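You operate a simulated robot arm through the tools that you are given. There is no shell and no other tool. Be economical: measure what you need, move in short steps, check, and stop when the job is done.

The job below is to be done with a simulated robot arm. You get a single attempt, and the scene is never put back.

JOB
Make room on the dressing table top for the clear bedside glass. At the end: the white planter is on the top of the bedside table; one of the cedar blocks from the dressing table top is on the top of the bedside table; the clear bedside glass stands where the clear water carafe stood; the clear water carafe from the dressing table top is on the top of the bedside table; whatever was shut is shut again. Leave all else as you found it, and nothing knocked over.
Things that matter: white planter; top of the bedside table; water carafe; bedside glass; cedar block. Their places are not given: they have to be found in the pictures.

The check looks at the end state, three seconds after you hand in, the way a careful person would. Anything else that was tipped, shoved, dropped, spilled or broken makes it a failure.

ROBOT AND FRAMES
A 6-joint arm with a two-finger parallel gripper, fixed in place. Base frame: the origin is at the foot of the arm, x ahead of it, y to its left, z up. Units: m, degrees, N and s.
With the tool pointing down near the work surface it reaches from about 0.2 to 0.66 m from the base axis. Its first joint turns from -66.0 to 66.0 degrees. Payload 2.9 kg.
Tool frame: the origin (TCP) lies between the finger pads and is the grasp point; the fingertips stand 0.03 m ahead of it; z points along the fingers, y is the line along which they close. The gripper opens to 0.11 m. The fingers are 0.02 m wide and 0.01 m thick; the gripper's body (0.048 by 0.112 m) begins 0.055 m behind the TCP.
Orientation is that of the tool frame in the base frame, as [roll, pitch, yaw] about the fixed x, y, z axes, in that order (R = Rz(yaw) Ry(pitch) Rx(roll)). With the fingers straight down and closing along the base's y, the tool's x points along the base's -x, its y along +y and its z along -z.

CONTROLS
- The arm moves only by the tool step_arm. Its argument "moves" is text: rows parted by semicolons, each of 7 numbers parted by spaces: the shift along the base's x, y, z in m, then the turn, a rotation vector about the base's x, y, z in degrees, then the gripper command, from -1 (shut) to 1 (fully open), values between in proportion. In form: tx ty tz rx ry rz gripper; .... A call has 1 to 10 rows; each row is the pose to reach, as a shift and turn from the pose commanded when the call began. A row lasts 0.2 s, in which the tool goes at most 0.05 m and 8.6 degrees; a call with a longer step from one row to the next is refused whole, and so is a gripper value outside its range. Where a pose cannot be reached the arm comes as near as it can. A force on the tool above 40 N (or 10 N above the force at the start of the call, whichever is more), or a blocked arm, ends the call early, and 0.2 s more pass. The fingers move at their own pace (about 0.108 m/s each) and stop on an object; they squeeze with about 36 N. The grip force told is the motor's: it shows also when the fingers shut on nothing. Time passes only in rows, and 0.2 s behind the last, so rows that repeat a pose let the fingers close. The reply holds the time, the measured pose of the TCP, the force on the tool along the base axes, the opening and the grip force, in the units named above and with some noise.
- Cameras (640 x 400 px; columns grow to the right, rows downward): "scene" is fixed at [0.0776, 0.4579, 1.3703]; the picture's right is [-0.62, -0.79, 0.00], its down [-0.62, 0.49, -0.62] and it looks along [0.49, -0.38, -0.79] (base axes); focal length 314 px, centre (320, 200). "wrist" rides on the gripper at [-0.036, 0, -0.057] in the tool frame; the picture's right is [0.00, -1.00, 0.00], its down [0.97, 0.00, -0.24] and it looks along [0.24, 0.00, 0.97] (tool axes); focal length 218 px, centre (320, 200).
- camera(camera): a new picture of that camera. No time passes.
- point_at(camera, pixels): for up to 12 pixels [column, row] of the newest picture of that camera ("zoom" is the newest enlarged one), the place [x, y, z] in the base frame of the surface seen there, good to about 0.002 m, but the place of the scene camera against the robot may be out by one fixed shift of up to 0.012 m in any direction. No time passes.
- close_up(camera, box): a new picture of the part [left, top, right, bottom] of that camera's present view, enlarged. No time passes.
- finish_job(): hands the job in; it is judged then, once.

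Keep the steps short. Do not move on a guess: measure, check each grasp and each placing, and mend mistakes. In all there are 80 turns and 34 pictures (those below and enlarged ones count). Leave the gripper open and the arm clear of the work at the hand-in unless told otherwise, and finish with a single line.

The tools are called after "Request:" by a JSON object that holds its "op" and its "data". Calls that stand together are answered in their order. step_arm: Moves the arm, as the interface text tells. Its arguments: {"type":"object","properties":{"moves":{"type":"string"}},"required":["moves"]} The other tools are called the same way: camera (camera) takes a picture; point_at (camera, pixels) gives the place of the surface under pixels of a picture; close_up (camera, box) takes an enlarged picture of a part of a camera's view; finish_job () hands the job in.

At the start:

```text
time_s: 0.0
tcp_pos: [0.4868, 0.1154, 1.0098]
ee_rot: [180.0, 0.0, 179.9]
ft_force: [-0.1, 0.2, 0.4]
grip_width: 0.1098
grip_force: 0.0
```

scene: 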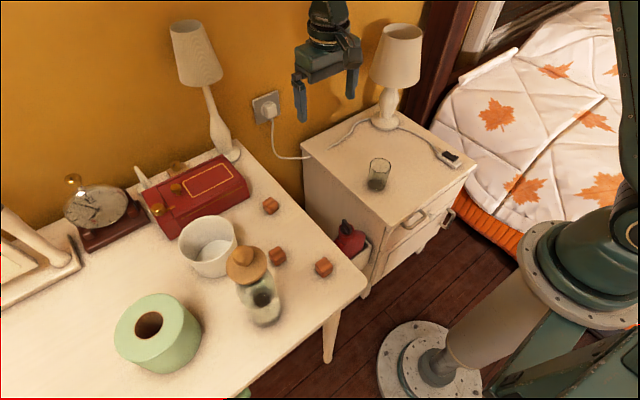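
wrist: 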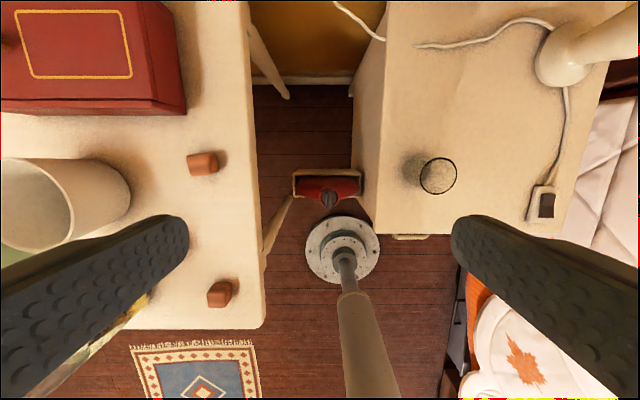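

I see the dressing table (left in the picture) with the white planter (208,245), carafe (260,285) and three blocks (270,206), (278,256), (323,267). The bedside table with the glass is at (378,172). I will measure these first.

Request:
{"op": "point_at", "data": {"camera": "scene", "pixels": [[270, 202], [278, 252], [323, 263], [378, 188], [380, 160], [246, 256], [265, 318], [208, 258], [195, 226], [236, 238], [182, 240], [208, 278]]}}

Request:
{"op": "point_at", "data": {"camera": "wrist", "pixels": [[203, 162], [220, 293], [438, 176], [420, 220], [520, 100], [400, 60], [230, 230], [70, 200], [545, 200], [372, 220], [560, 60], [470, 110]]}}

Request:
{"op": "close_up", "data": {"camera": "scene", "box": [150, 170, 350, 350]}}

Request:
{"op": "close_up", "data": {"camera": "scene", "box": [290, 90, 490, 270]}}

```text
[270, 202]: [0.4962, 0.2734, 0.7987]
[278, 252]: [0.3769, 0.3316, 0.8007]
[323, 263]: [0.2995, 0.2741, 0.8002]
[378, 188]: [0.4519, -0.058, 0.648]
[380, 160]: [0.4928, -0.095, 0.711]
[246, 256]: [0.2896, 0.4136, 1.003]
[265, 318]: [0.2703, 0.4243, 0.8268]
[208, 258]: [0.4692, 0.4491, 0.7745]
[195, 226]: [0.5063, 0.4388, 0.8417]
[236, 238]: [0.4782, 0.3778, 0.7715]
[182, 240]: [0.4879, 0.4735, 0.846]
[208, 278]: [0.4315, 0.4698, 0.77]
```

```text
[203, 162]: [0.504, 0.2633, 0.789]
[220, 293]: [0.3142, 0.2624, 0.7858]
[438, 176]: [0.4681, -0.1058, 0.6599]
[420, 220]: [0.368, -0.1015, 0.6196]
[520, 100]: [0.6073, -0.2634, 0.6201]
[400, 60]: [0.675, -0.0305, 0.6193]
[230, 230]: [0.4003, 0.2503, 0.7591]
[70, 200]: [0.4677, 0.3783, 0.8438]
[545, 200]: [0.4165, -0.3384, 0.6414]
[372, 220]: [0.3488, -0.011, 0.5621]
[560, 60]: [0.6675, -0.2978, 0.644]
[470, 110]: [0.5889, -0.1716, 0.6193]
```

```text
2.22 times, centred on (250, 260) of scene
```

zoom: 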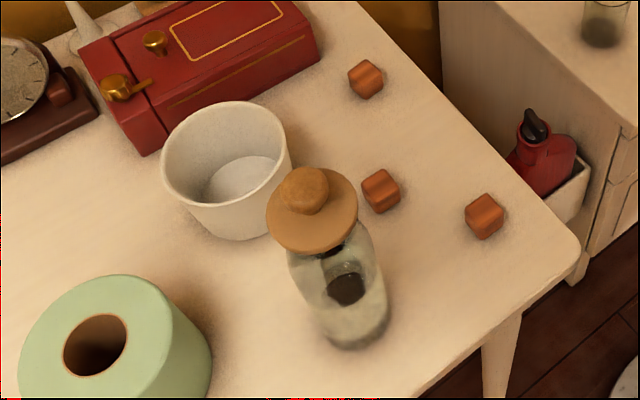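

```text
2.22 times, centred on (390, 180) of scene
```

zoom: 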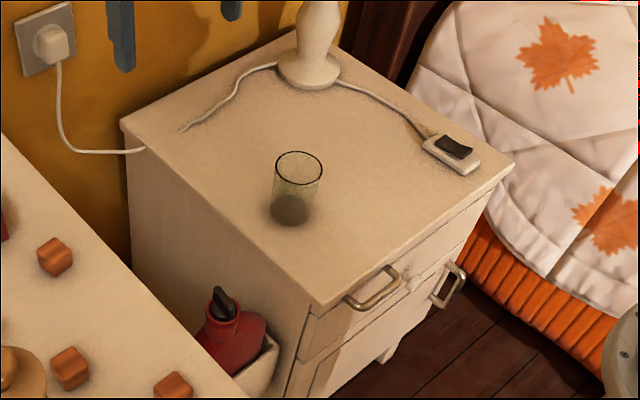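

Table tops are at z≈0.76 and z≈0.62. The wrist camera is the one tied to the arm, so I will rise and move over the dressing table to measure the carafe and planter with it.

Request:
{"op": "step_arm", "data": {"moves": "-0.01 0.015 0.04 0 0 0 1;-0.03 0.045 0.07 0 0 0 1;-0.055 0.08 0.09 0 0 0 1;-0.08 0.115 0.10 0 0 0 1;-0.107 0.145 0.10 0 0 0 1;-0.107 0.18 0.10 0 0 0 1;-0.107 0.20 0.10 0 0 0 1"}}

Request:
{"op": "camera", "data": {"camera": "wrist"}}

```text
time_s: 1.6
tcp_pos: [0.3814, 0.3158, 1.1104]
ee_rot: [180.0, 0.0, 180.0]
ft_force: [0.1, 0.3, -0.1]
grip_width: 0.1101
grip_force: 0.1
```

```text
29 pictures are left
```

wrist: 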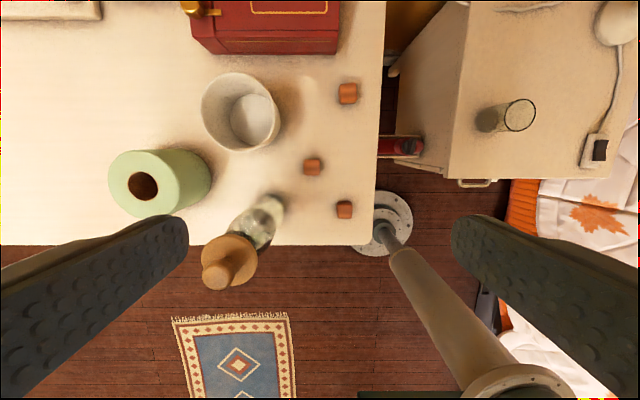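

The whole dressing table now shows. I measure the carafe stopper (228,265), its body (262,215), the planter rim (202..280, 75..150), and the blocks.

Request:
{"op": "point_at", "data": {"camera": "wrist", "pixels": [[215, 275], [237, 250], [203, 110], [279, 112], [240, 76], [242, 151], [255, 122], [346, 90], [312, 164], [343, 207], [258, 222], [300, 235]]}}

Request:
{"op": "close_up", "data": {"camera": "wrist", "box": [180, 60, 380, 300]}}

Request:
{"op": "close_up", "data": {"camera": "scene", "box": [210, 230, 310, 340]}}

```text
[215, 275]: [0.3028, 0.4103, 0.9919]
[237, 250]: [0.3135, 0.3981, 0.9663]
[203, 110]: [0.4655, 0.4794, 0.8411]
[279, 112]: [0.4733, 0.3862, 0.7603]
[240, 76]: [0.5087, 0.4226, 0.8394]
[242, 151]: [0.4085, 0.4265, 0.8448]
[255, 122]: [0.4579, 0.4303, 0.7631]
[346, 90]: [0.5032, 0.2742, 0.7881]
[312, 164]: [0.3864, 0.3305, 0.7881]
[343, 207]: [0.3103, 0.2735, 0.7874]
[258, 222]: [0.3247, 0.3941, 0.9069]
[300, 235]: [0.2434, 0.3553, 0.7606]
```

```text
1.67 times, centred on (280, 180) of wrist
```

zoom: 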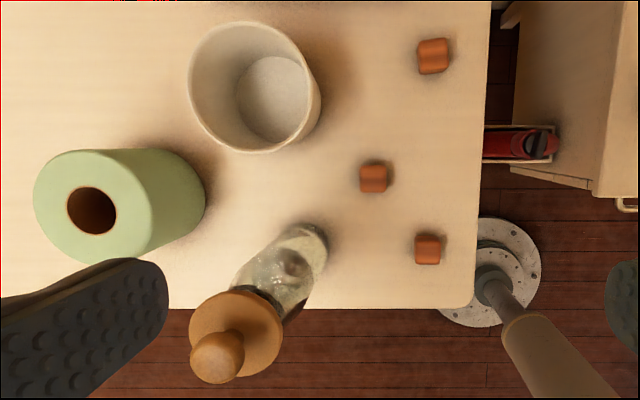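

```text
3.64 times, centred on (260, 285) of scene
```

zoom: 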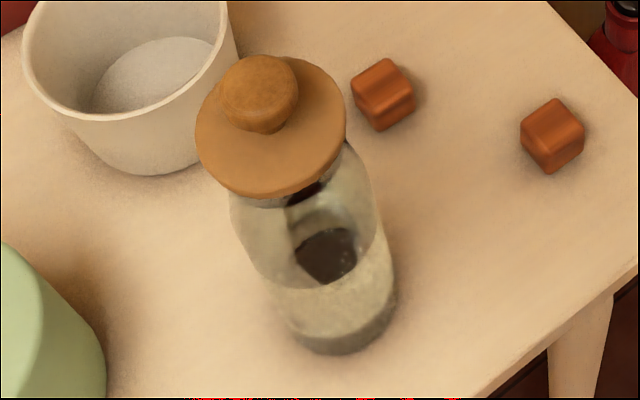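

Carafe axis is about (0.303, 0.410), stopper top z≈0.99, and it is about 0.056 wide. I do not want to grip by the stopper, so I will turn the tool horizontal, facing outward, and lower the open fingers around the body. First, the yaw turn, staying high.

Request:
{"op": "step_arm", "data": {"moves": "-0.01 0 0 0 0 7.6 1;-0.02 0 0 0 0 15.2 1;-0.04 0 0 0 0 22.8 1;-0.06 0 0 0 0 30.4 1;-0.08 0 0 0 0 38 1;-0.09 0 0 0 0 45.6 1;-0.10 0 0 0 0 53.4 1"}}

```text
time_s: 3.2
tcp_pos: [0.2798, 0.3149, 1.1097]
ee_rot: [-180.0, 0.0, -126.5]
ft_force: [0.1, -0.3, 0.5]
grip_width: 0.11
grip_force: 0.1
```

Now pitch the tool up toward horizontal, about the axis across the outward direction.

Request:
{"op": "step_arm", "data": {"moves": "0 0 0 6.83 -5.06 0 1;0 0 0 13.66 -10.12 0 1;0 0 0 20.5 -15.18 0 1;0 0 0 27.3 -20.2 0 1;0 0 0 34.15 -25.3 0 1;0 0 0 41 -30.4 0 1;0 0 0 47.8 -35.4 0 1;0 0 0 54.6 -40.5 0 1;0 0 0 61.5 -45.5 0 1;0 0 0 68.3 -50.6 0 1"}}

Request:
{"op": "camera", "data": {"camera": "wrist"}}

Request:
{"op": "camera", "data": {"camera": "scene"}}

```text
time_s: 5.4
tcp_pos: [0.2974, 0.3326, 1.1165]
ee_rot: [179.6, 85.0, -127.0]
ft_force: [-0.2, 0.8, -0.8]
grip_width: 0.1097
grip_force: 0.1
out of reach, approached as far as the arm can: row 9, 10
```

```text
26 pictures are left
```

wrist: 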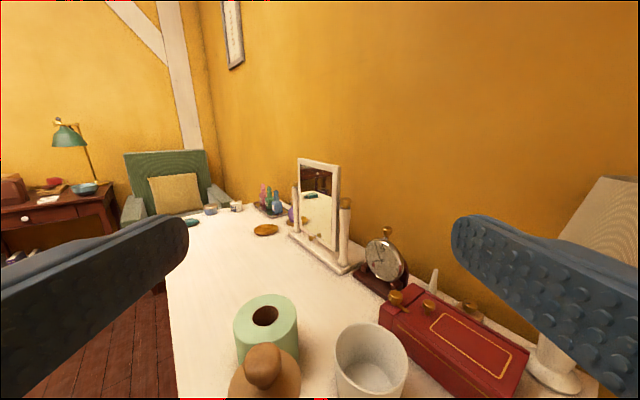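

```text
25 pictures are left
```

scene: 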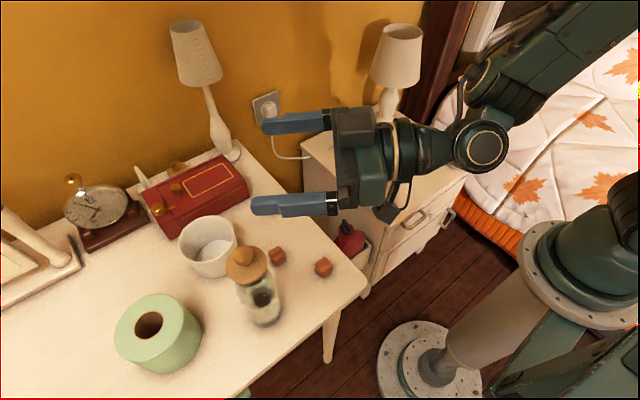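

The tool is now nearly horizontal. Carafe stopper is seen at (263,368); I measure it again with the green roll for clearance.

Request:
{"op": "point_at", "data": {"camera": "wrist", "pixels": [[263, 350], [263, 365], [232, 384], [299, 384], [240, 383], [290, 383], [265, 315], [235, 320], [297, 320], [280, 350], [265, 396]]}}

```text
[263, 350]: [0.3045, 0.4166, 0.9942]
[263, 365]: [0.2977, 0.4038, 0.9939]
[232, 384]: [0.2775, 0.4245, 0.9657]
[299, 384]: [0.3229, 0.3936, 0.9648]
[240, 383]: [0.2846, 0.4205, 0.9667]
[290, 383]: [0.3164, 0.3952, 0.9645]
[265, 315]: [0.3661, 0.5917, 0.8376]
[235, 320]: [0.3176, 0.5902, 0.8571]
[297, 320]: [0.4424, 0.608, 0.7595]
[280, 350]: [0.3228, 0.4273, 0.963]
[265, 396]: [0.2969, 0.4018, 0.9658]
```

Stopper centre is (0.301, 0.410), diameter 0.055. I shift forward above it at a safe height and see where I land.

Request:
{"op": "step_arm", "data": {"moves": "0.01 0.03 0 0 0 0 1;0.01 0.06 0 0 0 0 1;0.01 0.08 0 0 0 0 1"}}

```text
time_s: 6.2
tcp_pos: [0.3077, 0.4128, 1.1178]
ee_rot: [179.1, 85.1, -127.5]
ft_force: [0.6, 0.3, -0.7]
grip_width: 0.11
grip_force: 0.0
```

Now at (0.308, 0.413). I correct to (0.301, 0.410) and go down part of the way with the open fingers on both sides of the stopper.

Request:
{"op": "step_arm", "data": {"moves": "-0.0067 -0.0028 -0.03 0 0 0 1;-0.0067 -0.0028 -0.06 0 0 0 1;-0.0067 -0.0028 -0.09 0 0 0 1;-0.0067 -0.0028 -0.12 0 0 0 1"}}

Request:
{"op": "camera", "data": {"camera": "wrist"}}

```text
time_s: 7.2
tcp_pos: [0.3002, 0.4081, 0.9975]
ee_rot: [-179.4, 85.1, -126.0]
ft_force: [-0.1, -0.6, -0.7]
grip_width: 0.11
grip_force: 0.1
```

```text
24 pictures are left
```

wrist: 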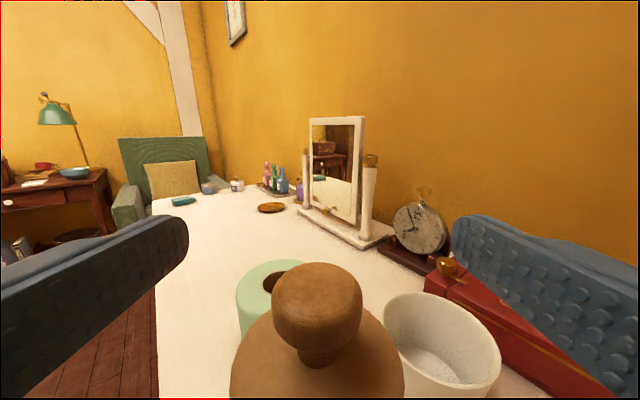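

The stopper is centred between the fingers (column 317). Continue down to z≈0.86.

Request:
{"op": "step_arm", "data": {"moves": "0 0 -0.03 0 0 0 1;0 0 -0.06 0 0 0 1;0 0 -0.09 0 0 0 1;0 0 -0.12 0 0 0 1;0 0 -0.135 0 0 0 1"}}

Request:
{"op": "close_up", "data": {"camera": "scene", "box": [180, 170, 380, 350]}}

```text
time_s: 8.4
tcp_pos: [0.3001, 0.4103, 0.8633]
ee_rot: [179.3, 84.9, -127.0]
ft_force: [0.5, 0.8, -0.3]
grip_width: 0.1104
grip_force: 0.0
```

```text
2.22 times, centred on (280, 260) of scene
```

zoom: 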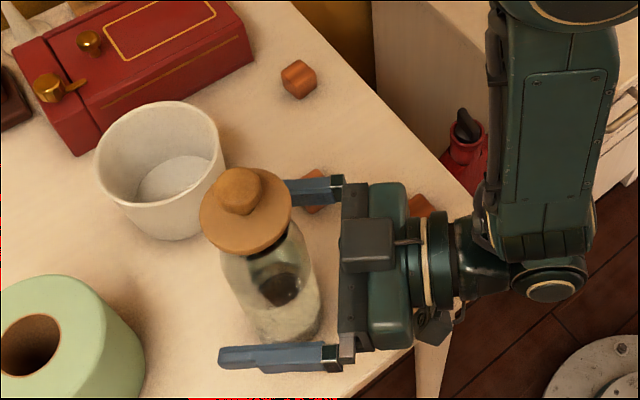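

Fingers are on both sides of the glass body, clear of blocks and planter. Close now.

Request:
{"op": "step_arm", "data": {"moves": "0 0 0 0 0 0 0.4;0 0 0 0 0 0 0;0 0 0 0 0 0 -0.5;0 0 0 0 0 0 -1;0 0 0 0 0 0 -1;0 0 0 0 0 0 -1"}}

```text
time_s: 9.8
tcp_pos: [0.2995, 0.4094, 0.8621]
ee_rot: [179.5, 85.0, -127.0]
ft_force: [1.5, 0.9, 0.1]
grip_width: 0.0553
grip_force: 36.5
```

Gripped at width 0.055 with TCP 0.102 above the table. Lift slowly to check.

Request:
{"op": "step_arm", "data": {"moves": "0 0 0.01 0 0 0 -1;0 0 0.025 0 0 0 -1;0 0 0.045 0 0 0 -1;0 0 0.07 0 0 0 -1;0 0 0.095 0 0 0 -1"}}

Request:
{"op": "close_up", "data": {"camera": "scene", "box": [180, 170, 380, 350]}}

```text
time_s: 11.0
tcp_pos: [0.3002, 0.4094, 0.9586]
ee_rot: [179.4, 85.0, -127.0]
ft_force: [-0.4, -0.5, -5.2]
grip_width: 0.0553
grip_force: 36.1
```

```text
2.22 times, centred on (280, 260) of scene
```

zoom: 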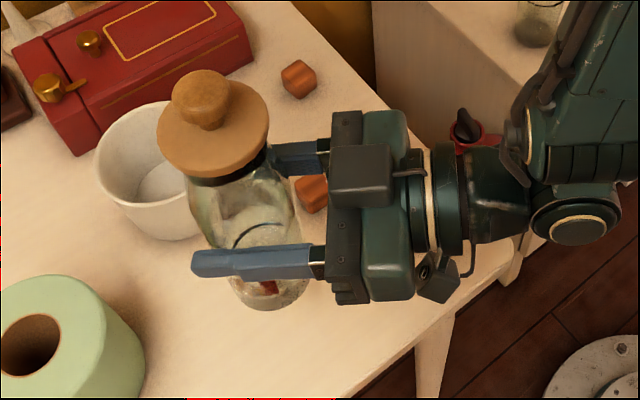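

Held upright, load about 5 N. I swing around the base at constant radius toward the bedside table, turning with it.

Request:
{"op": "step_arm", "data": {"moves": "0.0355 -0.0286 0.012 0 0 -5.15 -1;0.0684 -0.0603 0.024 0 0 -10.3 -1;0.0982 -0.0947 0.024 0 0 -15.45 -1;0.1248 -0.1318 0.024 0 0 -20.6 -1;0.1481 -0.171 0.024 0 0 -25.75 -1;0.1676 -0.2123 0.024 0 0 -30.9 -1;0.1835 -0.2551 0.024 0 0 -36.05 -1;0.1954 -0.2991 0.024 0 0 -41.2 -1"}}

```text
time_s: 12.8
tcp_pos: [0.4945, 0.1107, 0.9821]
ee_rot: [179.2, 84.9, -168.6]
ft_force: [0.1, -0.5, -4.5]
grip_width: 0.0551
grip_force: 36.0
```

Request:
{"op": "step_arm", "data": {"moves": "0.0079 -0.0449 0 0 0 -5.15 -1;0.0117 -0.0904 0 0 0 -10.3 -1;0.0114 -0.136 0 0 0 -15.45 -1;0.0071 -0.1814 0 0 0 -20.6 -1;-0.0013 -0.2262 0 0 0 -25.75 -1;-0.0137 -0.2701 0 0 0 -30.9 -1;-0.03 -0.3127 0 0 0 -36.05 -1;-0.0501 -0.3537 0 0 0 -41.2 -1"}}

Request:
{"op": "camera", "data": {"camera": "scene"}}

```text
time_s: 14.6
tcp_pos: [0.4441, -0.2428, 0.9822]
ee_rot: [179.6, 85.0, 150.6]
ft_force: [-0.2, -0.9, -5.1]
grip_width: 0.0556
grip_force: 36.1
```

```text
21 pictures are left
```

scene: 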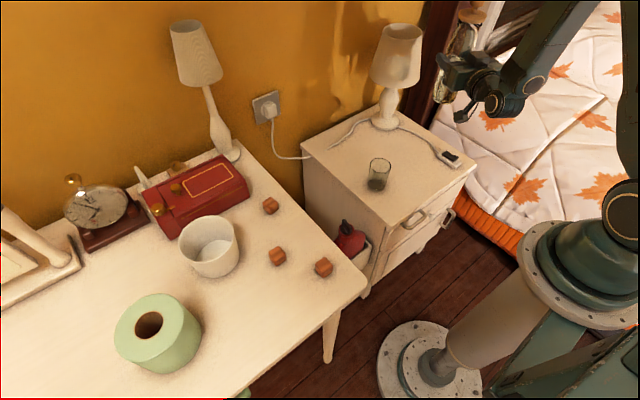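

Carafe held above the bedside table's right part. Before lowering I check the switch, cable and glass places in the scene view and the shift of that camera against the known block tops.

Request:
{"op": "point_at", "data": {"camera": "scene", "pixels": [[270, 202], [277, 250], [322, 263], [452, 157], [432, 144], [400, 128], [377, 188], [388, 222], [470, 168], [385, 122], [355, 150], [425, 170]]}}

```text
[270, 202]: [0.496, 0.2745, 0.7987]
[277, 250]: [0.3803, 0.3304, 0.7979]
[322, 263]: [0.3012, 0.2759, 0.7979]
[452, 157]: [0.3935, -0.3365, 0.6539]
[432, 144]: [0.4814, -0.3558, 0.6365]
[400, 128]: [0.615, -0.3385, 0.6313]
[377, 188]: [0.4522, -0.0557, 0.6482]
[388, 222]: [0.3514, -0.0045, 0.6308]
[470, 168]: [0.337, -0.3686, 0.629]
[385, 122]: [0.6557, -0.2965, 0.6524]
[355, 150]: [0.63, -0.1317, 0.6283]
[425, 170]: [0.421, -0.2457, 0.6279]
```

The spot (0.444,-0.243) is clear (cable at y≈-0.35). Lower to just above the top.

Request:
{"op": "step_arm", "data": {"moves": "0 0 -0.04 0 0 0 -1;0 0 -0.08 0 0 0 -1;0 0 -0.12 0 0 0 -1;0 0 -0.16 0 0 0 -1;0 0 -0.20 0 0 0 -1;0 0 -0.23 0 0 0 -1;0 0 -0.245 0 0 0 -1;0 0 -0.252 0 0 0 -1"}}

Request:
{"op": "close_up", "data": {"camera": "scene", "box": [330, 70, 530, 250]}}

```text
time_s: 16.4
tcp_pos: [0.4435, -0.2425, 0.7285]
ee_rot: [179.6, 85.0, 150.7]
ft_force: [0.2, 0.3, -4.3]
grip_width: 0.0553
grip_force: 36.0
```

```text
2.22 times, centred on (430, 160) of scene
```

zoom: 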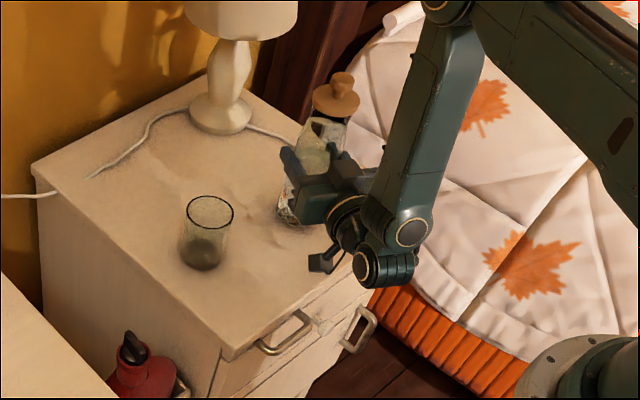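

Carafe is just above the top, arm clear. Lower the last millimetres slowly.

Request:
{"op": "step_arm", "data": {"moves": "0 0 -0.002 0 0 0 -1;0 0 -0.004 0 0 0 -1;0 0 -0.006 0 0 0 -1;0 0 -0.0075 0 0 0 -1;0 0 -0.0075 0 0 0 -1"}}

```text
time_s: 17.6
tcp_pos: [0.4455, -0.2433, 0.7237]
ee_rot: [179.6, 85.2, 150.6]
ft_force: [-3.2, 2.1, 7.9]
grip_width: 0.0553
grip_force: 36.3
```

Contact felt (vertical force rose from -4 to +8 N). Open the fingers.

Request:
{"op": "step_arm", "data": {"moves": "0 0 0.001 0 0 0 -1;0 0 0.002 0 0 0 -0.5;0 0 0.002 0 0 0 0.2;0 0 0.002 0 0 0 0.6;0 0 0.002 0 0 0 1;0 0 0.002 0 0 0 1"}}

Request:
{"op": "camera", "data": {"camera": "wrist"}}

```text
time_s: 19.0
tcp_pos: [0.4444, -0.2437, 0.7249]
ee_rot: [179.5, 85.0, 150.6]
ft_force: [0.0, 0.1, 0.3]
grip_width: 0.1098
grip_force: 0.2
```

```text
19 pictures are left
```

wrist: 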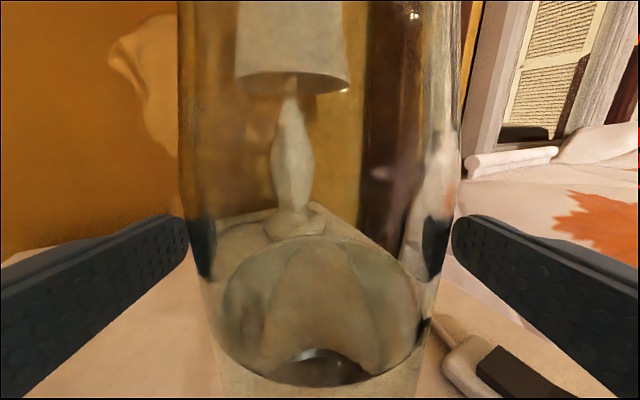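

The carafe stands upright, and the pads are free on both sides. Rise straight up above the stopper.

Request:
{"op": "step_arm", "data": {"moves": "0 0 0.02 0 0 0 1;0 0 0.05 0 0 0 1;0 0 0.09 0 0 0 1;0 0 0.13 0 0 0 1;0 0 0.17 0 0 0 1;0 0 0.21 0 0 0 1;0 0 0.25 0 0 0 1;0 0 0.27 0 0 0 1"}}

```text
time_s: 20.8
tcp_pos: [0.4451, -0.2431, 0.9939]
ee_rot: [179.0, 85.0, 150.2]
ft_force: [0.4, 0.5, 0.1]
grip_width: 0.1099
grip_force: 0.1
```

Now turn the tool back to pointing down while moving toward the glass.

Request:
{"op": "step_arm", "data": {"moves": "0 0.013 0 4.2 7.39 0 1;0 0.026 0 8.4 14.78 0 1;0 0.039 0 12.6 22.2 0 1;0 0.052 0 16.8 29.6 0 1;0 0.065 0 21 36.95 0 1;0 0.078 0 25.2 44.3 0 1;0 0.091 0 29.4 51.7 0 1;0 0.104 0 33.6 59.1 0 1;0 0.117 0 37.8 66.5 0 1;0 0.13 0 42 73.9 0 1"}}

Request:
{"op": "camera", "data": {"camera": "wrist"}}

```text
time_s: 23.0
tcp_pos: [0.445, -0.1122, 0.9943]
ee_rot: [179.3, 0.0, 150.3]
ft_force: [-0.8, -0.2, 1.2]
grip_width: 0.1102
grip_force: 0.0
```

```text
18 pictures are left
```

wrist: 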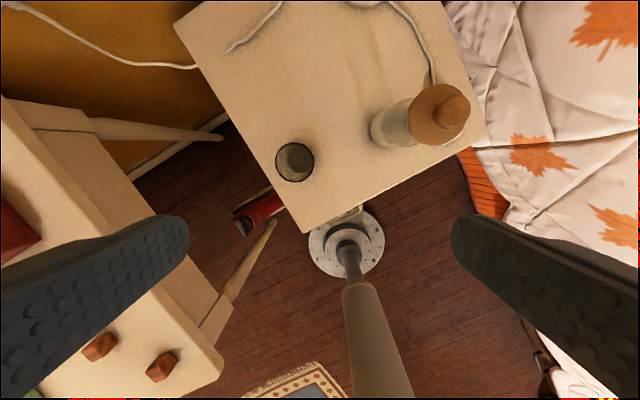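

The carafe stands well. The glass rim is at (294,162); I measure points around its rim.

Request:
{"op": "point_at", "data": {"camera": "wrist", "pixels": [[275, 162], [313, 162], [294, 143], [294, 181], [276, 164], [312, 160], [294, 162], [292, 152], [298, 172], [330, 150], [340, 200], [303, 145]]}}

Request:
{"op": "close_up", "data": {"camera": "wrist", "box": [250, 125, 340, 195]}}

```text
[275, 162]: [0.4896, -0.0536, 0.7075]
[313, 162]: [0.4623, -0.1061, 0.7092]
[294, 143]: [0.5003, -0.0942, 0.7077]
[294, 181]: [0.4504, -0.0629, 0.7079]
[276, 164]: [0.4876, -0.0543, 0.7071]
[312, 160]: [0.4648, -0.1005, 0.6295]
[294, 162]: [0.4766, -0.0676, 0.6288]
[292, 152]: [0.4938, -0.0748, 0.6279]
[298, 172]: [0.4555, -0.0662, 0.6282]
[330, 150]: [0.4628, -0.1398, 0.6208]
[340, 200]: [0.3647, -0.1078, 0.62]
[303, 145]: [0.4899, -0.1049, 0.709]
```

```text
5.71 times, centred on (295, 160) of wrist
```

zoom: 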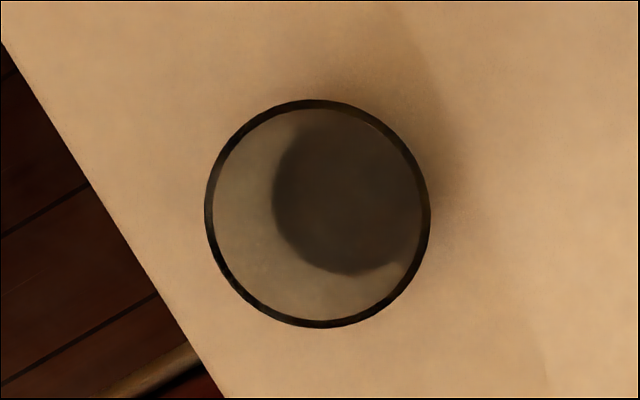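

Glass centre (0.4755, -0.0795), diameter 0.060, rim z 0.708. Move over it and go down to just above the rim.

Request:
{"op": "step_arm", "data": {"moves": "0.015 0.016 -0.03 0 0 0 1;0.0305 0.0327 -0.06 0 0 0 1;0.0305 0.0327 -0.10 0 0 0 1;0.0305 0.0327 -0.14 0 0 0 1;0.0305 0.0327 -0.18 0 0 0 1;0.0305 0.0327 -0.21 0 0 0 1;0.0305 0.0327 -0.235 0 0 0 1"}}

Request:
{"op": "camera", "data": {"camera": "wrist"}}

```text
time_s: 24.6
tcp_pos: [0.4764, -0.0807, 0.7586]
ee_rot: [179.3, 0.0, 150.3]
ft_force: [-0.2, 0.2, 0.7]
grip_width: 0.11
grip_force: 0.0
```

```text
16 pictures are left
```

wrist: 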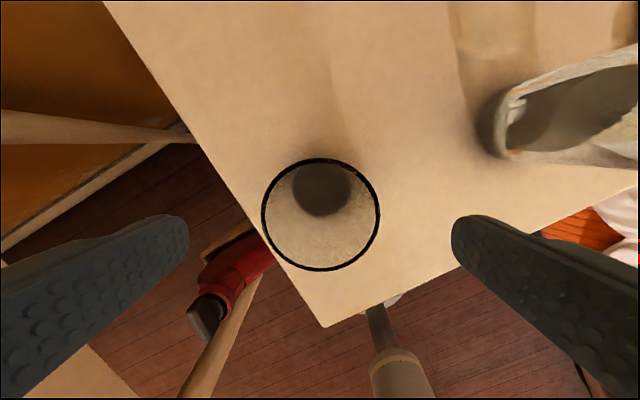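

The rim is centred between the fingers (column 320). Lower to z≈0.668 and close.

Request:
{"op": "step_arm", "data": {"moves": "-0.0005 0.001 -0.03 0 0 0 1;-0.0005 0.001 -0.06 0 0 0 1;-0.0005 0.001 -0.09 0 0 0 1;-0.0005 0.001 -0.09 0 0 0 0.4;-0.0005 0.001 -0.09 0 0 0 0;-0.0005 0.001 -0.09 0 0 0 -0.5;-0.0005 0.001 -0.09 0 0 0 -1;-0.0005 0.001 -0.09 0 0 0 -1;-0.0005 0.001 -0.09 0 0 0 -1"}}

```text
time_s: 26.6
tcp_pos: [0.4748, -0.0794, 0.6677]
ee_rot: [179.4, 0.0, 150.5]
ft_force: [-0.6, -0.1, 0.0]
grip_width: 0.0592
grip_force: 36.2
```

Gripped at 0.059. Lift.

Request:
{"op": "step_arm", "data": {"moves": "0 0 0.015 0 0 0 -1;0 0 0.04 0 0 0 -1;0 0 0.08 0 0 0 -1;0 0 0.12 0 0 0 -1;0 0 0.165 0 0 0 -1;0 0 0.21 0 0 0 -1;0 0 0.25 0 0 0 -1;0 0 0.28 0 0 0 -1"}}

```text
time_s: 28.4
tcp_pos: [0.4754, -0.0797, 0.949]
ee_rot: [179.3, 0.0, 150.4]
ft_force: [0.3, -0.7, -2.5]
grip_width: 0.0594
grip_force: 35.9
```

Holding it (load about 2.5 N). Swing toward the dressing table, first half.

Request:
{"op": "step_arm", "data": {"moves": "0.0068 0.0375 0 0 0 5.96 -1;0.0106 0.0759 0 0 0 11.92 -1;0.0114 0.1142 0 0 0 17.88 -1;0.0091 0.153 0 0 0 23.84 -1;0.0028 0.191 0 0 0 29.8 -1;-0.0055 0.2288 0 0 0 35.76 -1;-0.0169 0.2663 0 0 0 41.72 -1"}}

```text
time_s: 30.0
tcp_pos: [0.4582, 0.1875, 0.9493]
ee_rot: [179.3, 0.0, -167.8]
ft_force: [-0.2, 0.2, -2.1]
grip_width: 0.0593
grip_force: 35.9
```

Request:
{"op": "step_arm", "data": {"moves": "-0.0145 0.0367 0 0 0 5.96 -1;-0.0317 0.0719 0 0 0 11.92 -1;-0.0516 0.1058 0 0 0 17.88 -1;-0.0743 0.1381 0 0 0 23.84 -1;-0.1002 0.1692 0 0 0 29.8 -1;-0.1279 0.1978 0 0 0 35.76 -1;-0.1585 0.2234 0 0 0 41.72 -1"}}

Request:
{"op": "camera", "data": {"camera": "wrist"}}

```text
time_s: 31.6
tcp_pos: [0.2995, 0.4104, 0.9504]
ee_rot: [179.3, 0.0, -126.1]
ft_force: [0.3, 0.1, -1.1]
grip_width: 0.0591
grip_force: 35.9
```

```text
15 pictures are left
```

wrist: 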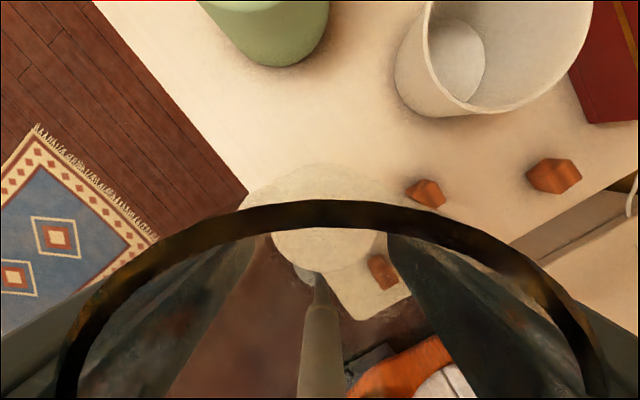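

Glass is held over the free spot; the landing area is clear. Lower close to the table.

Request:
{"op": "step_arm", "data": {"moves": "0 0 -0.04 0 0 0 -1;0 0 -0.08 0 0 0 -1;0 0 -0.11 0 0 0 -1;0 0 -0.13 0 0 0 -1;0 0 -0.136 0 0 0 -1;0 0 -0.139 0 0 0 -1;0 0 -0.1415 0 0 0 -1;0 0 -0.143 0 0 0 -1"}}

```text
time_s: 33.4
tcp_pos: [0.2999, 0.4117, 0.807]
ee_rot: [179.2, 0.2, -126.2]
ft_force: [-3.7, -4.7, 18.3]
grip_width: 0.0594
grip_force: 35.9
```

Contact felt (18 N upward). I ease up slightly and open the fingers.

Request:
{"op": "step_arm", "data": {"moves": "0 0 0.001 0 0 0 -1;0 0 0.0015 0 0 0 -1;0 0 0.0015 0 0 0 -0.3;0 0 0.0015 0 0 0 0.3;0 0 0.0015 0 0 0 1;0 0 0.0015 0 0 0 1"}}

Request:
{"op": "step_arm", "data": {"moves": "0 0 0.03 0 0 0 1;0 0 0.07 0 0 0 1;0 0 0.11 0 0 0 1;0 0 0.15 0 0 0 1;0 0 0.19 0 0 0 1;0 0 0.23 0 0 0 1"}}

Request:
{"op": "camera", "data": {"camera": "wrist"}}

```text
time_s: 34.8
tcp_pos: [0.2987, 0.4117, 0.8078]
ee_rot: [179.3, -0.1, -126.2]
ft_force: [-0.7, -0.3, 0.4]
grip_width: 0.1098
grip_force: 0.1
```

```text
time_s: 36.2
tcp_pos: [0.2979, 0.4089, 1.0392]
ee_rot: [179.3, 0.0, -126.0]
ft_force: [-0.5, 0.5, 0.0]
grip_width: 0.1099
grip_force: 0.1
```

```text
14 pictures are left
```

wrist: 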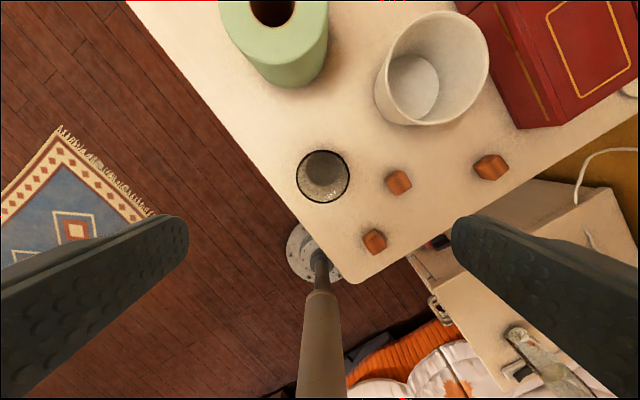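

The glass stands upright where the carafe was. Now the planter: I measure its rim and bottom in this view, plus the glass rim to check its place.

Request:
{"op": "point_at", "data": {"camera": "wrist", "pixels": [[298, 177], [348, 177], [323, 152], [323, 202], [430, 124], [488, 58], [445, 13], [385, 62], [410, 119], [480, 30], [390, 90], [438, 85]]}}

Request:
{"op": "close_up", "data": {"camera": "wrist", "box": [360, 0, 500, 140]}}

```text
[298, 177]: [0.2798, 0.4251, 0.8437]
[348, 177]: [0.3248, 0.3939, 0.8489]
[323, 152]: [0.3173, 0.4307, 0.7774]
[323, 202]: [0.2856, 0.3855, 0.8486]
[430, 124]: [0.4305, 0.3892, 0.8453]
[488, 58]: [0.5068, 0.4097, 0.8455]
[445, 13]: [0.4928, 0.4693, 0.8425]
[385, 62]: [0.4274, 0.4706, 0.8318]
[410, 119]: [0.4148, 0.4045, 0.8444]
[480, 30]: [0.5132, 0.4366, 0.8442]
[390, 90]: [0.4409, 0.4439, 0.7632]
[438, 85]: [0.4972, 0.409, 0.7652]
```

```text
2.86 times, centred on (430, 70) of wrist
```

zoom: 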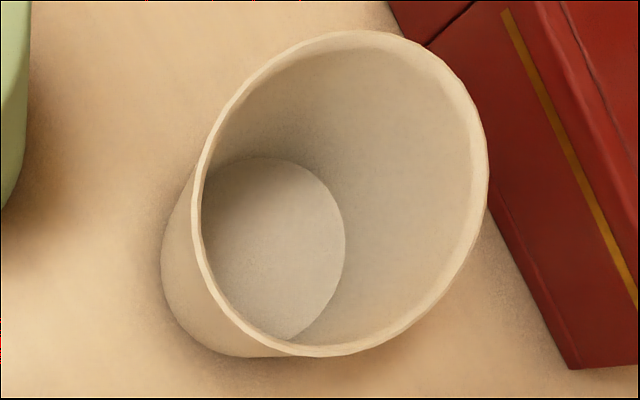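

Glass centre reads (0.302, 0.4095), matching the carafe's spot. Planter: centre (0.4605, 0.430), rim radius ≈0.051 mid-wall, rim z 0.845. I'll pinch its wall on the side toward the base, closing radially. First turn yaw by +79 and move above, opening to about 0.055.

Request:
{"op": "step_arm", "data": {"moves": "0.0125 -0.0014 0 0 0 7.9 0;0.025 -0.0028 0 0 0 15.8 0;0.0375 -0.0041 0 0 0 23.7 0;0.05 -0.0055 0 0 0 31.6 0;0.0627 -0.0069 0 0 0 39.5 0;0.075 -0.0082 0 0 0 47.4 0;0.0877 -0.0096 0 0 0 55.3 0;0.1 -0.011 0 0 0 63.2 0;0.1128 -0.0123 0 0 0 71.1 0;0.1253 -0.0137 0 0 0 79 0"}}

```text
time_s: 38.4
tcp_pos: [0.4249, 0.3965, 1.0372]
ee_rot: [179.4, 0.0, -46.9]
ft_force: [-0.1, 0.9, 0.7]
grip_width: 0.0548
grip_force: 0.1
```

Yaw is right (closing along the radial line). Tilt about 7.5° to match the wall's slope and lower to just above the rim, then look.

Request:
{"op": "step_arm", "data": {"moves": "0 0 -0.04 5.1 -5.5 0 0;-0.001 -0.001 -0.08 5.1 -5.5 0 0;-0.001 -0.001 -0.12 5.1 -5.5 0 0;-0.001 -0.001 -0.145 5.1 -5.5 0 0"}}

Request:
{"op": "camera", "data": {"camera": "wrist"}}

Request:
{"op": "close_up", "data": {"camera": "scene", "box": [150, 150, 330, 310]}}

```text
time_s: 39.4
tcp_pos: [0.4242, 0.3945, 0.8914]
ee_rot: [-173.2, 0.0, -47.2]
ft_force: [-0.9, 0.6, -0.6]
grip_width: 0.0548
grip_force: 0.1
```

```text
12 pictures are left
```

wrist: 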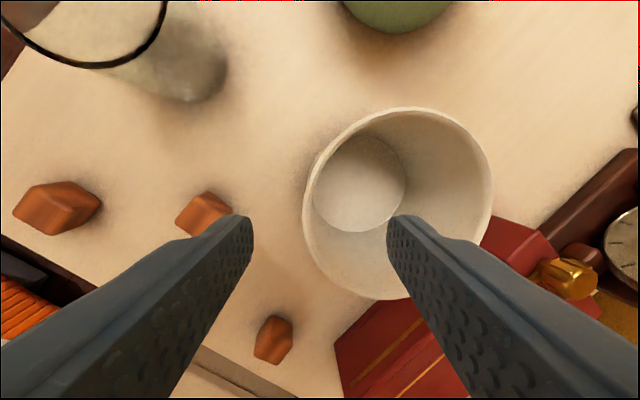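

```text
2.50 times, centred on (240, 230) of scene
```

zoom: 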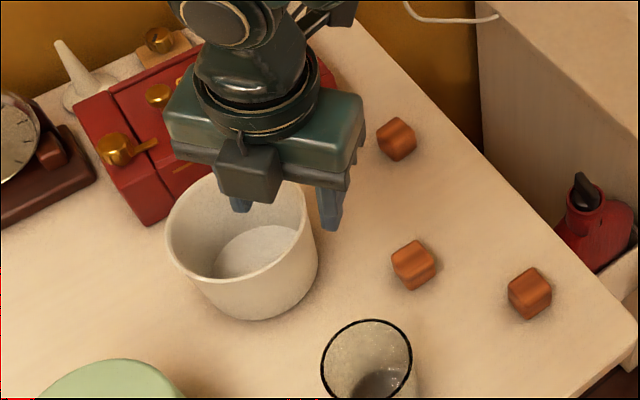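

The inner finger is inside the rim. To centre it well I measure rim points in this view.

Request:
{"op": "point_at", "data": {"camera": "wrist", "pixels": [[308, 190], [306, 215], [314, 250], [390, 110], [440, 112], [490, 180], [488, 210], [345, 280], [350, 126], [330, 268]]}}

```text
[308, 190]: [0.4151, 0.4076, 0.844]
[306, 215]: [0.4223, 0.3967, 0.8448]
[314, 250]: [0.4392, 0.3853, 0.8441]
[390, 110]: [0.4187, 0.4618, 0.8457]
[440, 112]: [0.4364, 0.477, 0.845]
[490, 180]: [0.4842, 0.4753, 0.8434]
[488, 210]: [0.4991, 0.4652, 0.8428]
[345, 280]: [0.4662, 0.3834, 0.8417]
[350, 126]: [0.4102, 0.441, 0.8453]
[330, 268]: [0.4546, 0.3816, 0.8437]
```

Planter centre confirmed at (0.461, 0.4315); wall point to grip (0.424, 0.397). Lower with a small correction to z≈0.842.

Request:
{"op": "step_arm", "data": {"moves": "0 0.0022 -0.015 0 0 0 0;0 0.0022 -0.03 0 0 0 0;0 0.0022 -0.042 0 0 0 0;0 0.0022 -0.05 0 0 0 0"}}

Request:
{"op": "step_arm", "data": {"moves": "0 0 0 0 0 0 -0.3;0 0 0 0 0 0 -0.6;0 0 0 0 0 0 -1;0 0 0 0 0 0 -1;0 0 0 0 0 0 -1"}}

```text
time_s: 40.4
tcp_pos: [0.4237, 0.3966, 0.8435]
ee_rot: [-173.2, 0.0, -47.1]
ft_force: [-0.1, 0.5, -0.2]
grip_width: 0.055
grip_force: 0.0
```

```text
time_s: 41.6
tcp_pos: [0.4245, 0.3973, 0.8416]
ee_rot: [-173.1, 0.0, -47.2]
ft_force: [-0.3, 0.3, -0.9]
grip_width: 0.007
grip_force: 35.9
```

Closed on the wall (0.007 thick). Lift slowly and look.

Request:
{"op": "step_arm", "data": {"moves": "0 0 0.01 0 0 0 -1;0 0 0.02 0 0 0 -1;0 0 0.04 0 0 0 -1;0 0 0.06 0 0 0 -1;0 0 0.08 0 0 0 -1"}}

Request:
{"op": "close_up", "data": {"camera": "scene", "box": [150, 150, 330, 310]}}

```text
time_s: 42.8
tcp_pos: [0.4246, 0.3976, 0.922]
ee_rot: [-173.1, -0.1, -47.1]
ft_force: [-0.5, 0.1, -0.2]
grip_width: 0.0067
grip_force: 36.1
```

```text
2.50 times, centred on (240, 230) of scene
```

zoom: 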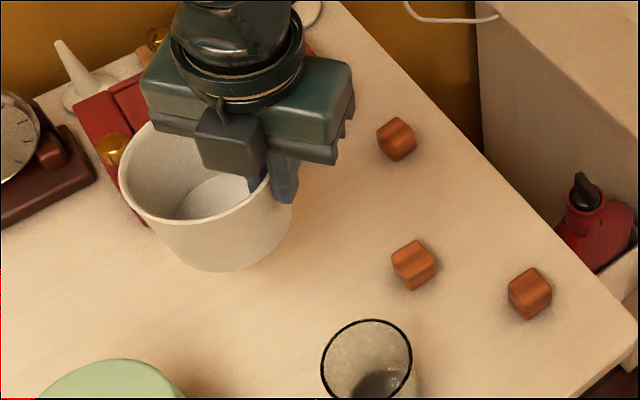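

Planter lifted level. Before swinging I check the dressing-table lamp's place against my path (outer edge reaches x≈0.59, y≈0.34).

Request:
{"op": "point_at", "data": {"camera": "scene", "pixels": [[228, 152], [218, 120], [212, 95], [200, 80], [250, 185], [218, 72]]}}

```text
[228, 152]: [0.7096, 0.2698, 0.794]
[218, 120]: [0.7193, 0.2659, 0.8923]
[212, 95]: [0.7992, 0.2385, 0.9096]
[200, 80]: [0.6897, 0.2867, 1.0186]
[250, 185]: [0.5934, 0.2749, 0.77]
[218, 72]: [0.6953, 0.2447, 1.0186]
```

Lamp shade begins at x≈0.69; my path stays under x≈0.61. Swing, first half.

Request:
{"op": "step_arm", "data": {"moves": "0.0218 -0.0336 0.015 0 0 -3.9 -1;0.0406 -0.0682 0.03 0 0 -7.8 -1;0.0568 -0.1038 0.04 0 0 -11.7 -1;0.0704 -0.1399 0.04 0 0 -15.6 -1;0.0817 -0.1764 0.04 0 0 -19.5 -1;0.0904 -0.2132 0.04 0 0 -23.4 -1;0.096 -0.2503 0.04 0 0 -27.3 -1"}}

Request:
{"op": "step_arm", "data": {"moves": "0.0029 -0.037 0 0 0 -3.9 -1;0.0033 -0.0737 0 0 0 -7.8 -1;0.0011 -0.1099 0 0 0 -11.7 -1;-0.0036 -0.1455 0 0 0 -15.6 -1;-0.0107 -0.1803 0 0 0 -19.5 -1;-0.0195 -0.2142 0 0 0 -23.4 -1;-0.0306 -0.247 0 0 0 -27.3 -1"}}

Request:
{"op": "camera", "data": {"camera": "scene"}}

```text
time_s: 44.4
tcp_pos: [0.5198, 0.1486, 0.9626]
ee_rot: [-173.1, 0.0, -74.6]
ft_force: [0.3, 0.3, -1.8]
grip_width: 0.0068
grip_force: 36.4
```

```text
time_s: 46.0
tcp_pos: [0.4903, -0.0999, 0.9642]
ee_rot: [-173.1, 0.1, -101.8]
ft_force: [0.4, -0.3, -1.0]
grip_width: 0.0068
grip_force: 36.3
```

```text
9 pictures are left
```

scene: 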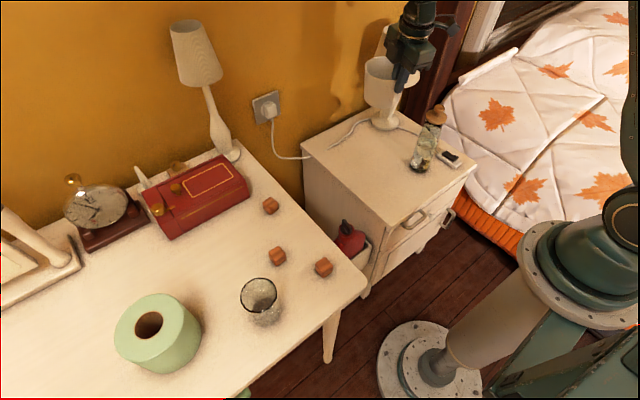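

Planter is over the free area of the bedside table. Lower it to just above the top.

Request:
{"op": "step_arm", "data": {"moves": "0 0 -0.04 0 0 0 -1;0 0 -0.08 0 0 0 -1;0 0 -0.12 0 0 0 -1;0 0 -0.16 0 0 0 -1;0 0 -0.20 0 0 0 -1;0 0 -0.235 0 0 0 -1;0 0 -0.25 0 0 0 -1;0 0 -0.256 0 0 0 -1"}}

Request:
{"op": "step_arm", "data": {"moves": "0 0 -0.002 0 0 0 -1;0 0 -0.004 0 0 0 -1;0 0 -0.006 0 0 0 -1;0 0 -0.0075 0 0 0 -1;0 0 -0.0075 0 0 0 -1"}}

Request:
{"op": "close_up", "data": {"camera": "scene", "box": [310, 60, 510, 240]}}

```text
time_s: 47.8
tcp_pos: [0.4908, -0.0988, 0.7067]
ee_rot: [-173.1, 0.1, -101.9]
ft_force: [-1.3, 0.4, -0.5]
grip_width: 0.0072
grip_force: 36.0
```

```text
time_s: 49.0
tcp_pos: [0.4892, -0.101, 0.7]
ee_rot: [-173.0, 0.0, -101.8]
ft_force: [-7.7, 0.4, 25.0]
grip_width: 0.0071
grip_force: 36.2
```

```text
2.22 times, centred on (410, 150) of scene
```

zoom: 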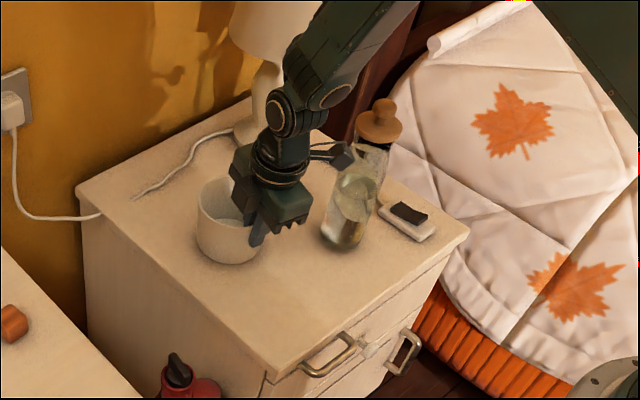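

The planter rests on the top (25 N). Ease up and open to half.

Request:
{"op": "step_arm", "data": {"moves": "0 0 0.001 0 0 0 -1;0 0 0.002 0 0 0 -1;0 0 0.002 0 0 0 -0.6;0 0 0.002 0 0 0 -0.3;0 0 0.002 0 0 0 -0.1;0 0 0.002 0 0 0 -0.1"}}

Request:
{"op": "step_arm", "data": {"moves": "0 0 0.02 0 0 0 -0.1;0 0 0.05 0 0 0 -0.1;0 0 0.09 0 0 0 -0.1;0 0 0.13 0 0 0 -0.1;0 0 0.17 0 0 0 -0.1;0 0 0.21 0 0 0 -0.1;0 0 0.25 0 0 0 -0.1"}}

Request:
{"op": "camera", "data": {"camera": "wrist"}}

```text
time_s: 50.4
tcp_pos: [0.4892, -0.0994, 0.7023]
ee_rot: [-173.2, -0.1, -101.8]
ft_force: [1.3, 0.7, -0.2]
grip_width: 0.0495
grip_force: 0.1
```

```text
time_s: 52.0
tcp_pos: [0.489, -0.0991, 0.9518]
ee_rot: [-173.1, 0.0, -101.8]
ft_force: [0.0, -0.5, 0.9]
grip_width: 0.0496
grip_force: 0.0
```

```text
7 pictures are left
```

wrist: 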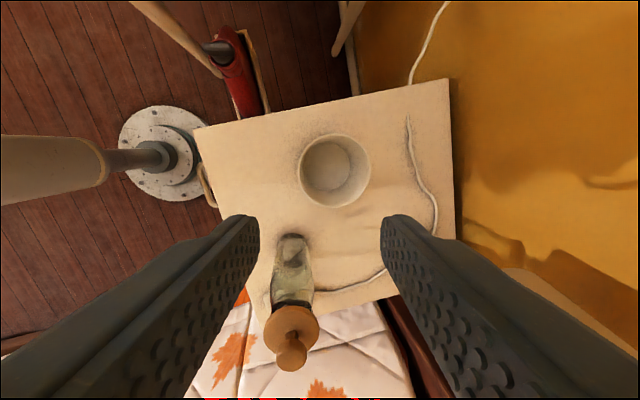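

The planter stands upright beside the carafe. Next a cedar block: I take the one at (0.310, 0.274), nearest the front corner. Untilt and move over it.

Request:
{"op": "step_arm", "data": {"moves": "-0.0179 0.0373 0 1.37 6.76 0 0.2;-0.0358 0.0747 0 1.37 6.76 0 0.2;-0.0537 0.112 0 1.37 6.76 0 0.2;-0.0716 0.1494 0 1.37 6.76 0 0.2;-0.0895 0.1867 0 1.37 6.76 0 0.2;-0.1074 0.2241 0 1.37 6.76 0 0.2;-0.1253 0.2614 0 1.37 6.76 0 0.2;-0.1432 0.2988 0 1.37 6.76 0 0.2;-0.1611 0.3361 0 1.37 6.76 0 0.2;-0.179 0.3735 0 1.37 6.76 0 0.2"}}

Request:
{"op": "camera", "data": {"camera": "wrist"}}

```text
time_s: 54.2
tcp_pos: [0.3114, 0.2731, 0.9508]
ee_rot: [179.9, 0.0, -101.8]
ft_force: [-0.1, -0.6, -0.7]
grip_width: 0.066
grip_force: 0.0
```

```text
6 pictures are left
```

wrist: 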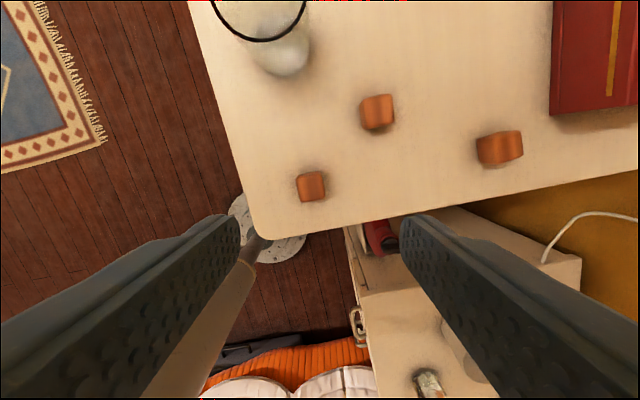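

Block at (311,186). Measure its top face for centre and angle.

Request:
{"op": "point_at", "data": {"camera": "wrist", "pixels": [[311, 186], [299, 187], [323, 184], [309, 174], [312, 198], [299, 177], [320, 173], [303, 200], [324, 195]]}}

Request:
{"op": "close_up", "data": {"camera": "wrist", "box": [280, 160, 340, 210]}}

```text
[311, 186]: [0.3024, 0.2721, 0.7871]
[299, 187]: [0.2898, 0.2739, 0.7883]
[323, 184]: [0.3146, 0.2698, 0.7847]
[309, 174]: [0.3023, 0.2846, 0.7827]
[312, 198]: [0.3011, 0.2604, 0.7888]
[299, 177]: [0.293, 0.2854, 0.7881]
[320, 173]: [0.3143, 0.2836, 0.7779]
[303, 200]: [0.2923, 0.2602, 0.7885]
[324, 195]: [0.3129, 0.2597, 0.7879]
```

```text
8.00 times, centred on (310, 185) of wrist
```

zoom: 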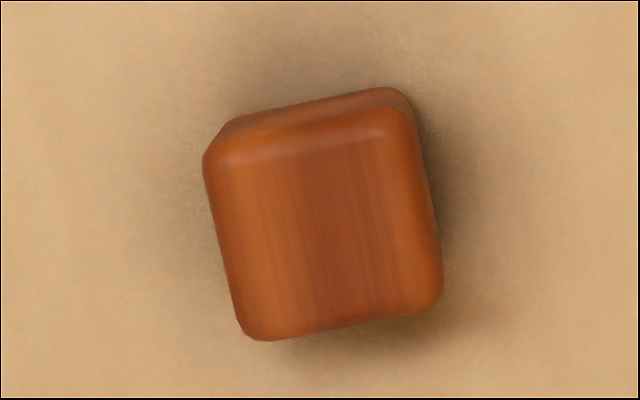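

Block centre (0.3025, 0.2725), square with the table, 0.026 wide. Turn to yaw -90, so the fingers close along x, and lower to z≈0.796.

Request:
{"op": "step_arm", "data": {"moves": "-0.0045 -0.0003 -0.03 0 0 6 0.2;-0.0089 -0.0006 -0.06 0 0 11.8 0.2;-0.0089 -0.0006 -0.10 0 0 11.8 0.2;-0.0089 -0.0006 -0.13 0 0 11.8 0.2;-0.0089 -0.0006 -0.145 0 0 11.8 0.2;-0.0089 -0.0006 -0.154 0 0 11.8 0.2"}}

Request:
{"op": "step_arm", "data": {"moves": "0 0 0 0 0 0 -0.3;0 0 0 0 0 0 -0.6;0 0 0 0 0 0 -1;0 0 0 0 0 0 -1;0 0 0 0 0 0 -1"}}

```text
time_s: 55.6
tcp_pos: [0.3007, 0.2731, 0.7961]
ee_rot: [179.8, 0.1, -89.9]
ft_force: [-0.3, -0.6, 0.6]
grip_width: 0.0658
grip_force: 0.1
```

```text
time_s: 56.8
tcp_pos: [0.3023, 0.2736, 0.7978]
ee_rot: [179.9, 0.1, -90.0]
ft_force: [-1.0, 0.3, -0.6]
grip_width: 0.0261
grip_force: 36.1
```

Block gripped (0.026). Lift, then carry to a free spot at (0.41, -0.08) on the bedside table.

Request:
{"op": "step_arm", "data": {"moves": "0 0 0.02 0 0 0 -1;0 0 0.06 0 0 0 -1;0 0 0.10 0 0 0 -1;0.012 -0.039 0.12 0 0 0 -1;0.024 -0.078 0.12 0 0 0 -1;0.036 -0.117 0.12 0 0 0 -1;0.048 -0.157 0.12 0 0 0 -1;0.06 -0.196 0.12 0 0 0 -1;0.072 -0.235 0.12 0 0 0 -1;0.084 -0.274 0.12 0 0 0 -1"}}

Request:
{"op": "step_arm", "data": {"moves": "0.012 -0.04 0 0 0 0 -1;0.024 -0.079 0 0 0 0 -1;0.024 -0.079 -0.04 0 0 0 -1;0.024 -0.079 -0.08 0 0 0 -1;0.024 -0.079 -0.12 0 0 0 -1;0.024 -0.079 -0.16 0 0 0 -1;0.024 -0.079 -0.20 0 0 0 -1;0.024 -0.079 -0.235 0 0 0 -1"}}

Request:
{"op": "close_up", "data": {"camera": "scene", "box": [310, 60, 510, 240]}}

```text
time_s: 59.0
tcp_pos: [0.3854, -0.0013, 0.9183]
ee_rot: [180.0, -0.1, -89.9]
ft_force: [0.5, 0.3, -0.4]
grip_width: 0.026
grip_force: 36.4
```

```text
time_s: 60.8
tcp_pos: [0.4084, -0.0787, 0.6818]
ee_rot: [179.9, 0.1, -90.0]
ft_force: [0.1, 0.7, -0.7]
grip_width: 0.0262
grip_force: 35.9
```

```text
2.22 times, centred on (410, 150) of scene
```

zoom: 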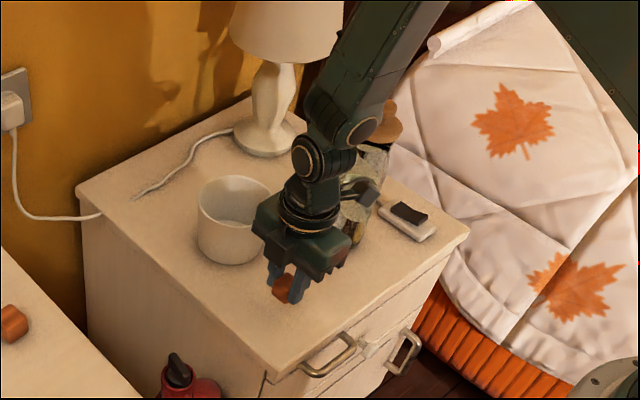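

Block held above a clear spot. Lower gently to contact.

Request:
{"op": "step_arm", "data": {"moves": "0 0 -0.012 0 0 0 -1;0 0 -0.02 0 0 0 -1;0 0 -0.023 0 0 0 -1;0 0 -0.025 0 0 0 -1;0 0 -0.0265 0 0 0 -1"}}

```text
time_s: 62.0
tcp_pos: [0.409, -0.0788, 0.6576]
ee_rot: [180.0, -0.1, -89.9]
ft_force: [-3.0, 1.7, 10.0]
grip_width: 0.0262
grip_force: 36.2
```

Contact (10 N). Open slightly and rise.

Request:
{"op": "step_arm", "data": {"moves": "0 0 0.001 0 0 0 -1;0 0 0.001 0 0 0 -0.4;0 0 0.001 0 0 0 0;0 0 0.001 0 0 0 0;0 0 0.03 0 0 0 0;0 0 0.07 0 0 0 0;0 0 0.11 0 0 0 0;0 0 0.16 0 0 0 0.5;0 0 0.21 0 0 0 1;0 0 0.26 0 0 0 1"}}

Request:
{"op": "step_arm", "data": {"moves": "0 0.04 0.02 0 0 0 1;0 0.08 0.04 0 0 0 1;0 0.12 0.06 0 0 0 1;0 0.16 0.08 0 0 0 1;0 0.18 0.10 0 0 0 1"}}

Request:
{"op": "camera", "data": {"camera": "scene"}}

```text
time_s: 64.2
tcp_pos: [0.4081, -0.0817, 0.9175]
ee_rot: [179.9, 0.0, -90.0]
ft_force: [-0.4, 0.0, -0.5]
grip_width: 0.1099
grip_force: 0.0
```

```text
time_s: 65.4
tcp_pos: [0.4087, 0.1007, 1.016]
ee_rot: [179.9, 0.0, -90.0]
ft_force: [0.1, -0.3, -0.5]
grip_width: 0.11
grip_force: 0.1
```

```text
3 pictures are left
```

scene: 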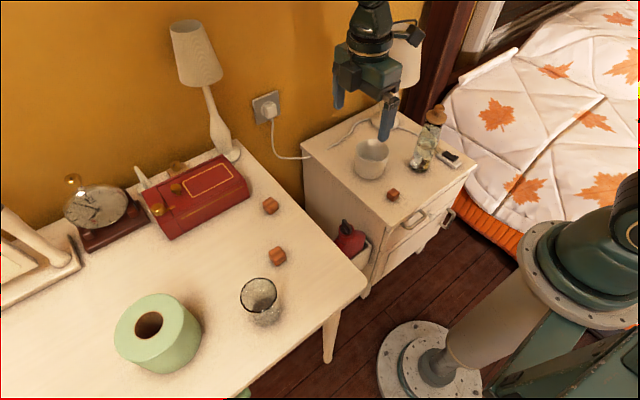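

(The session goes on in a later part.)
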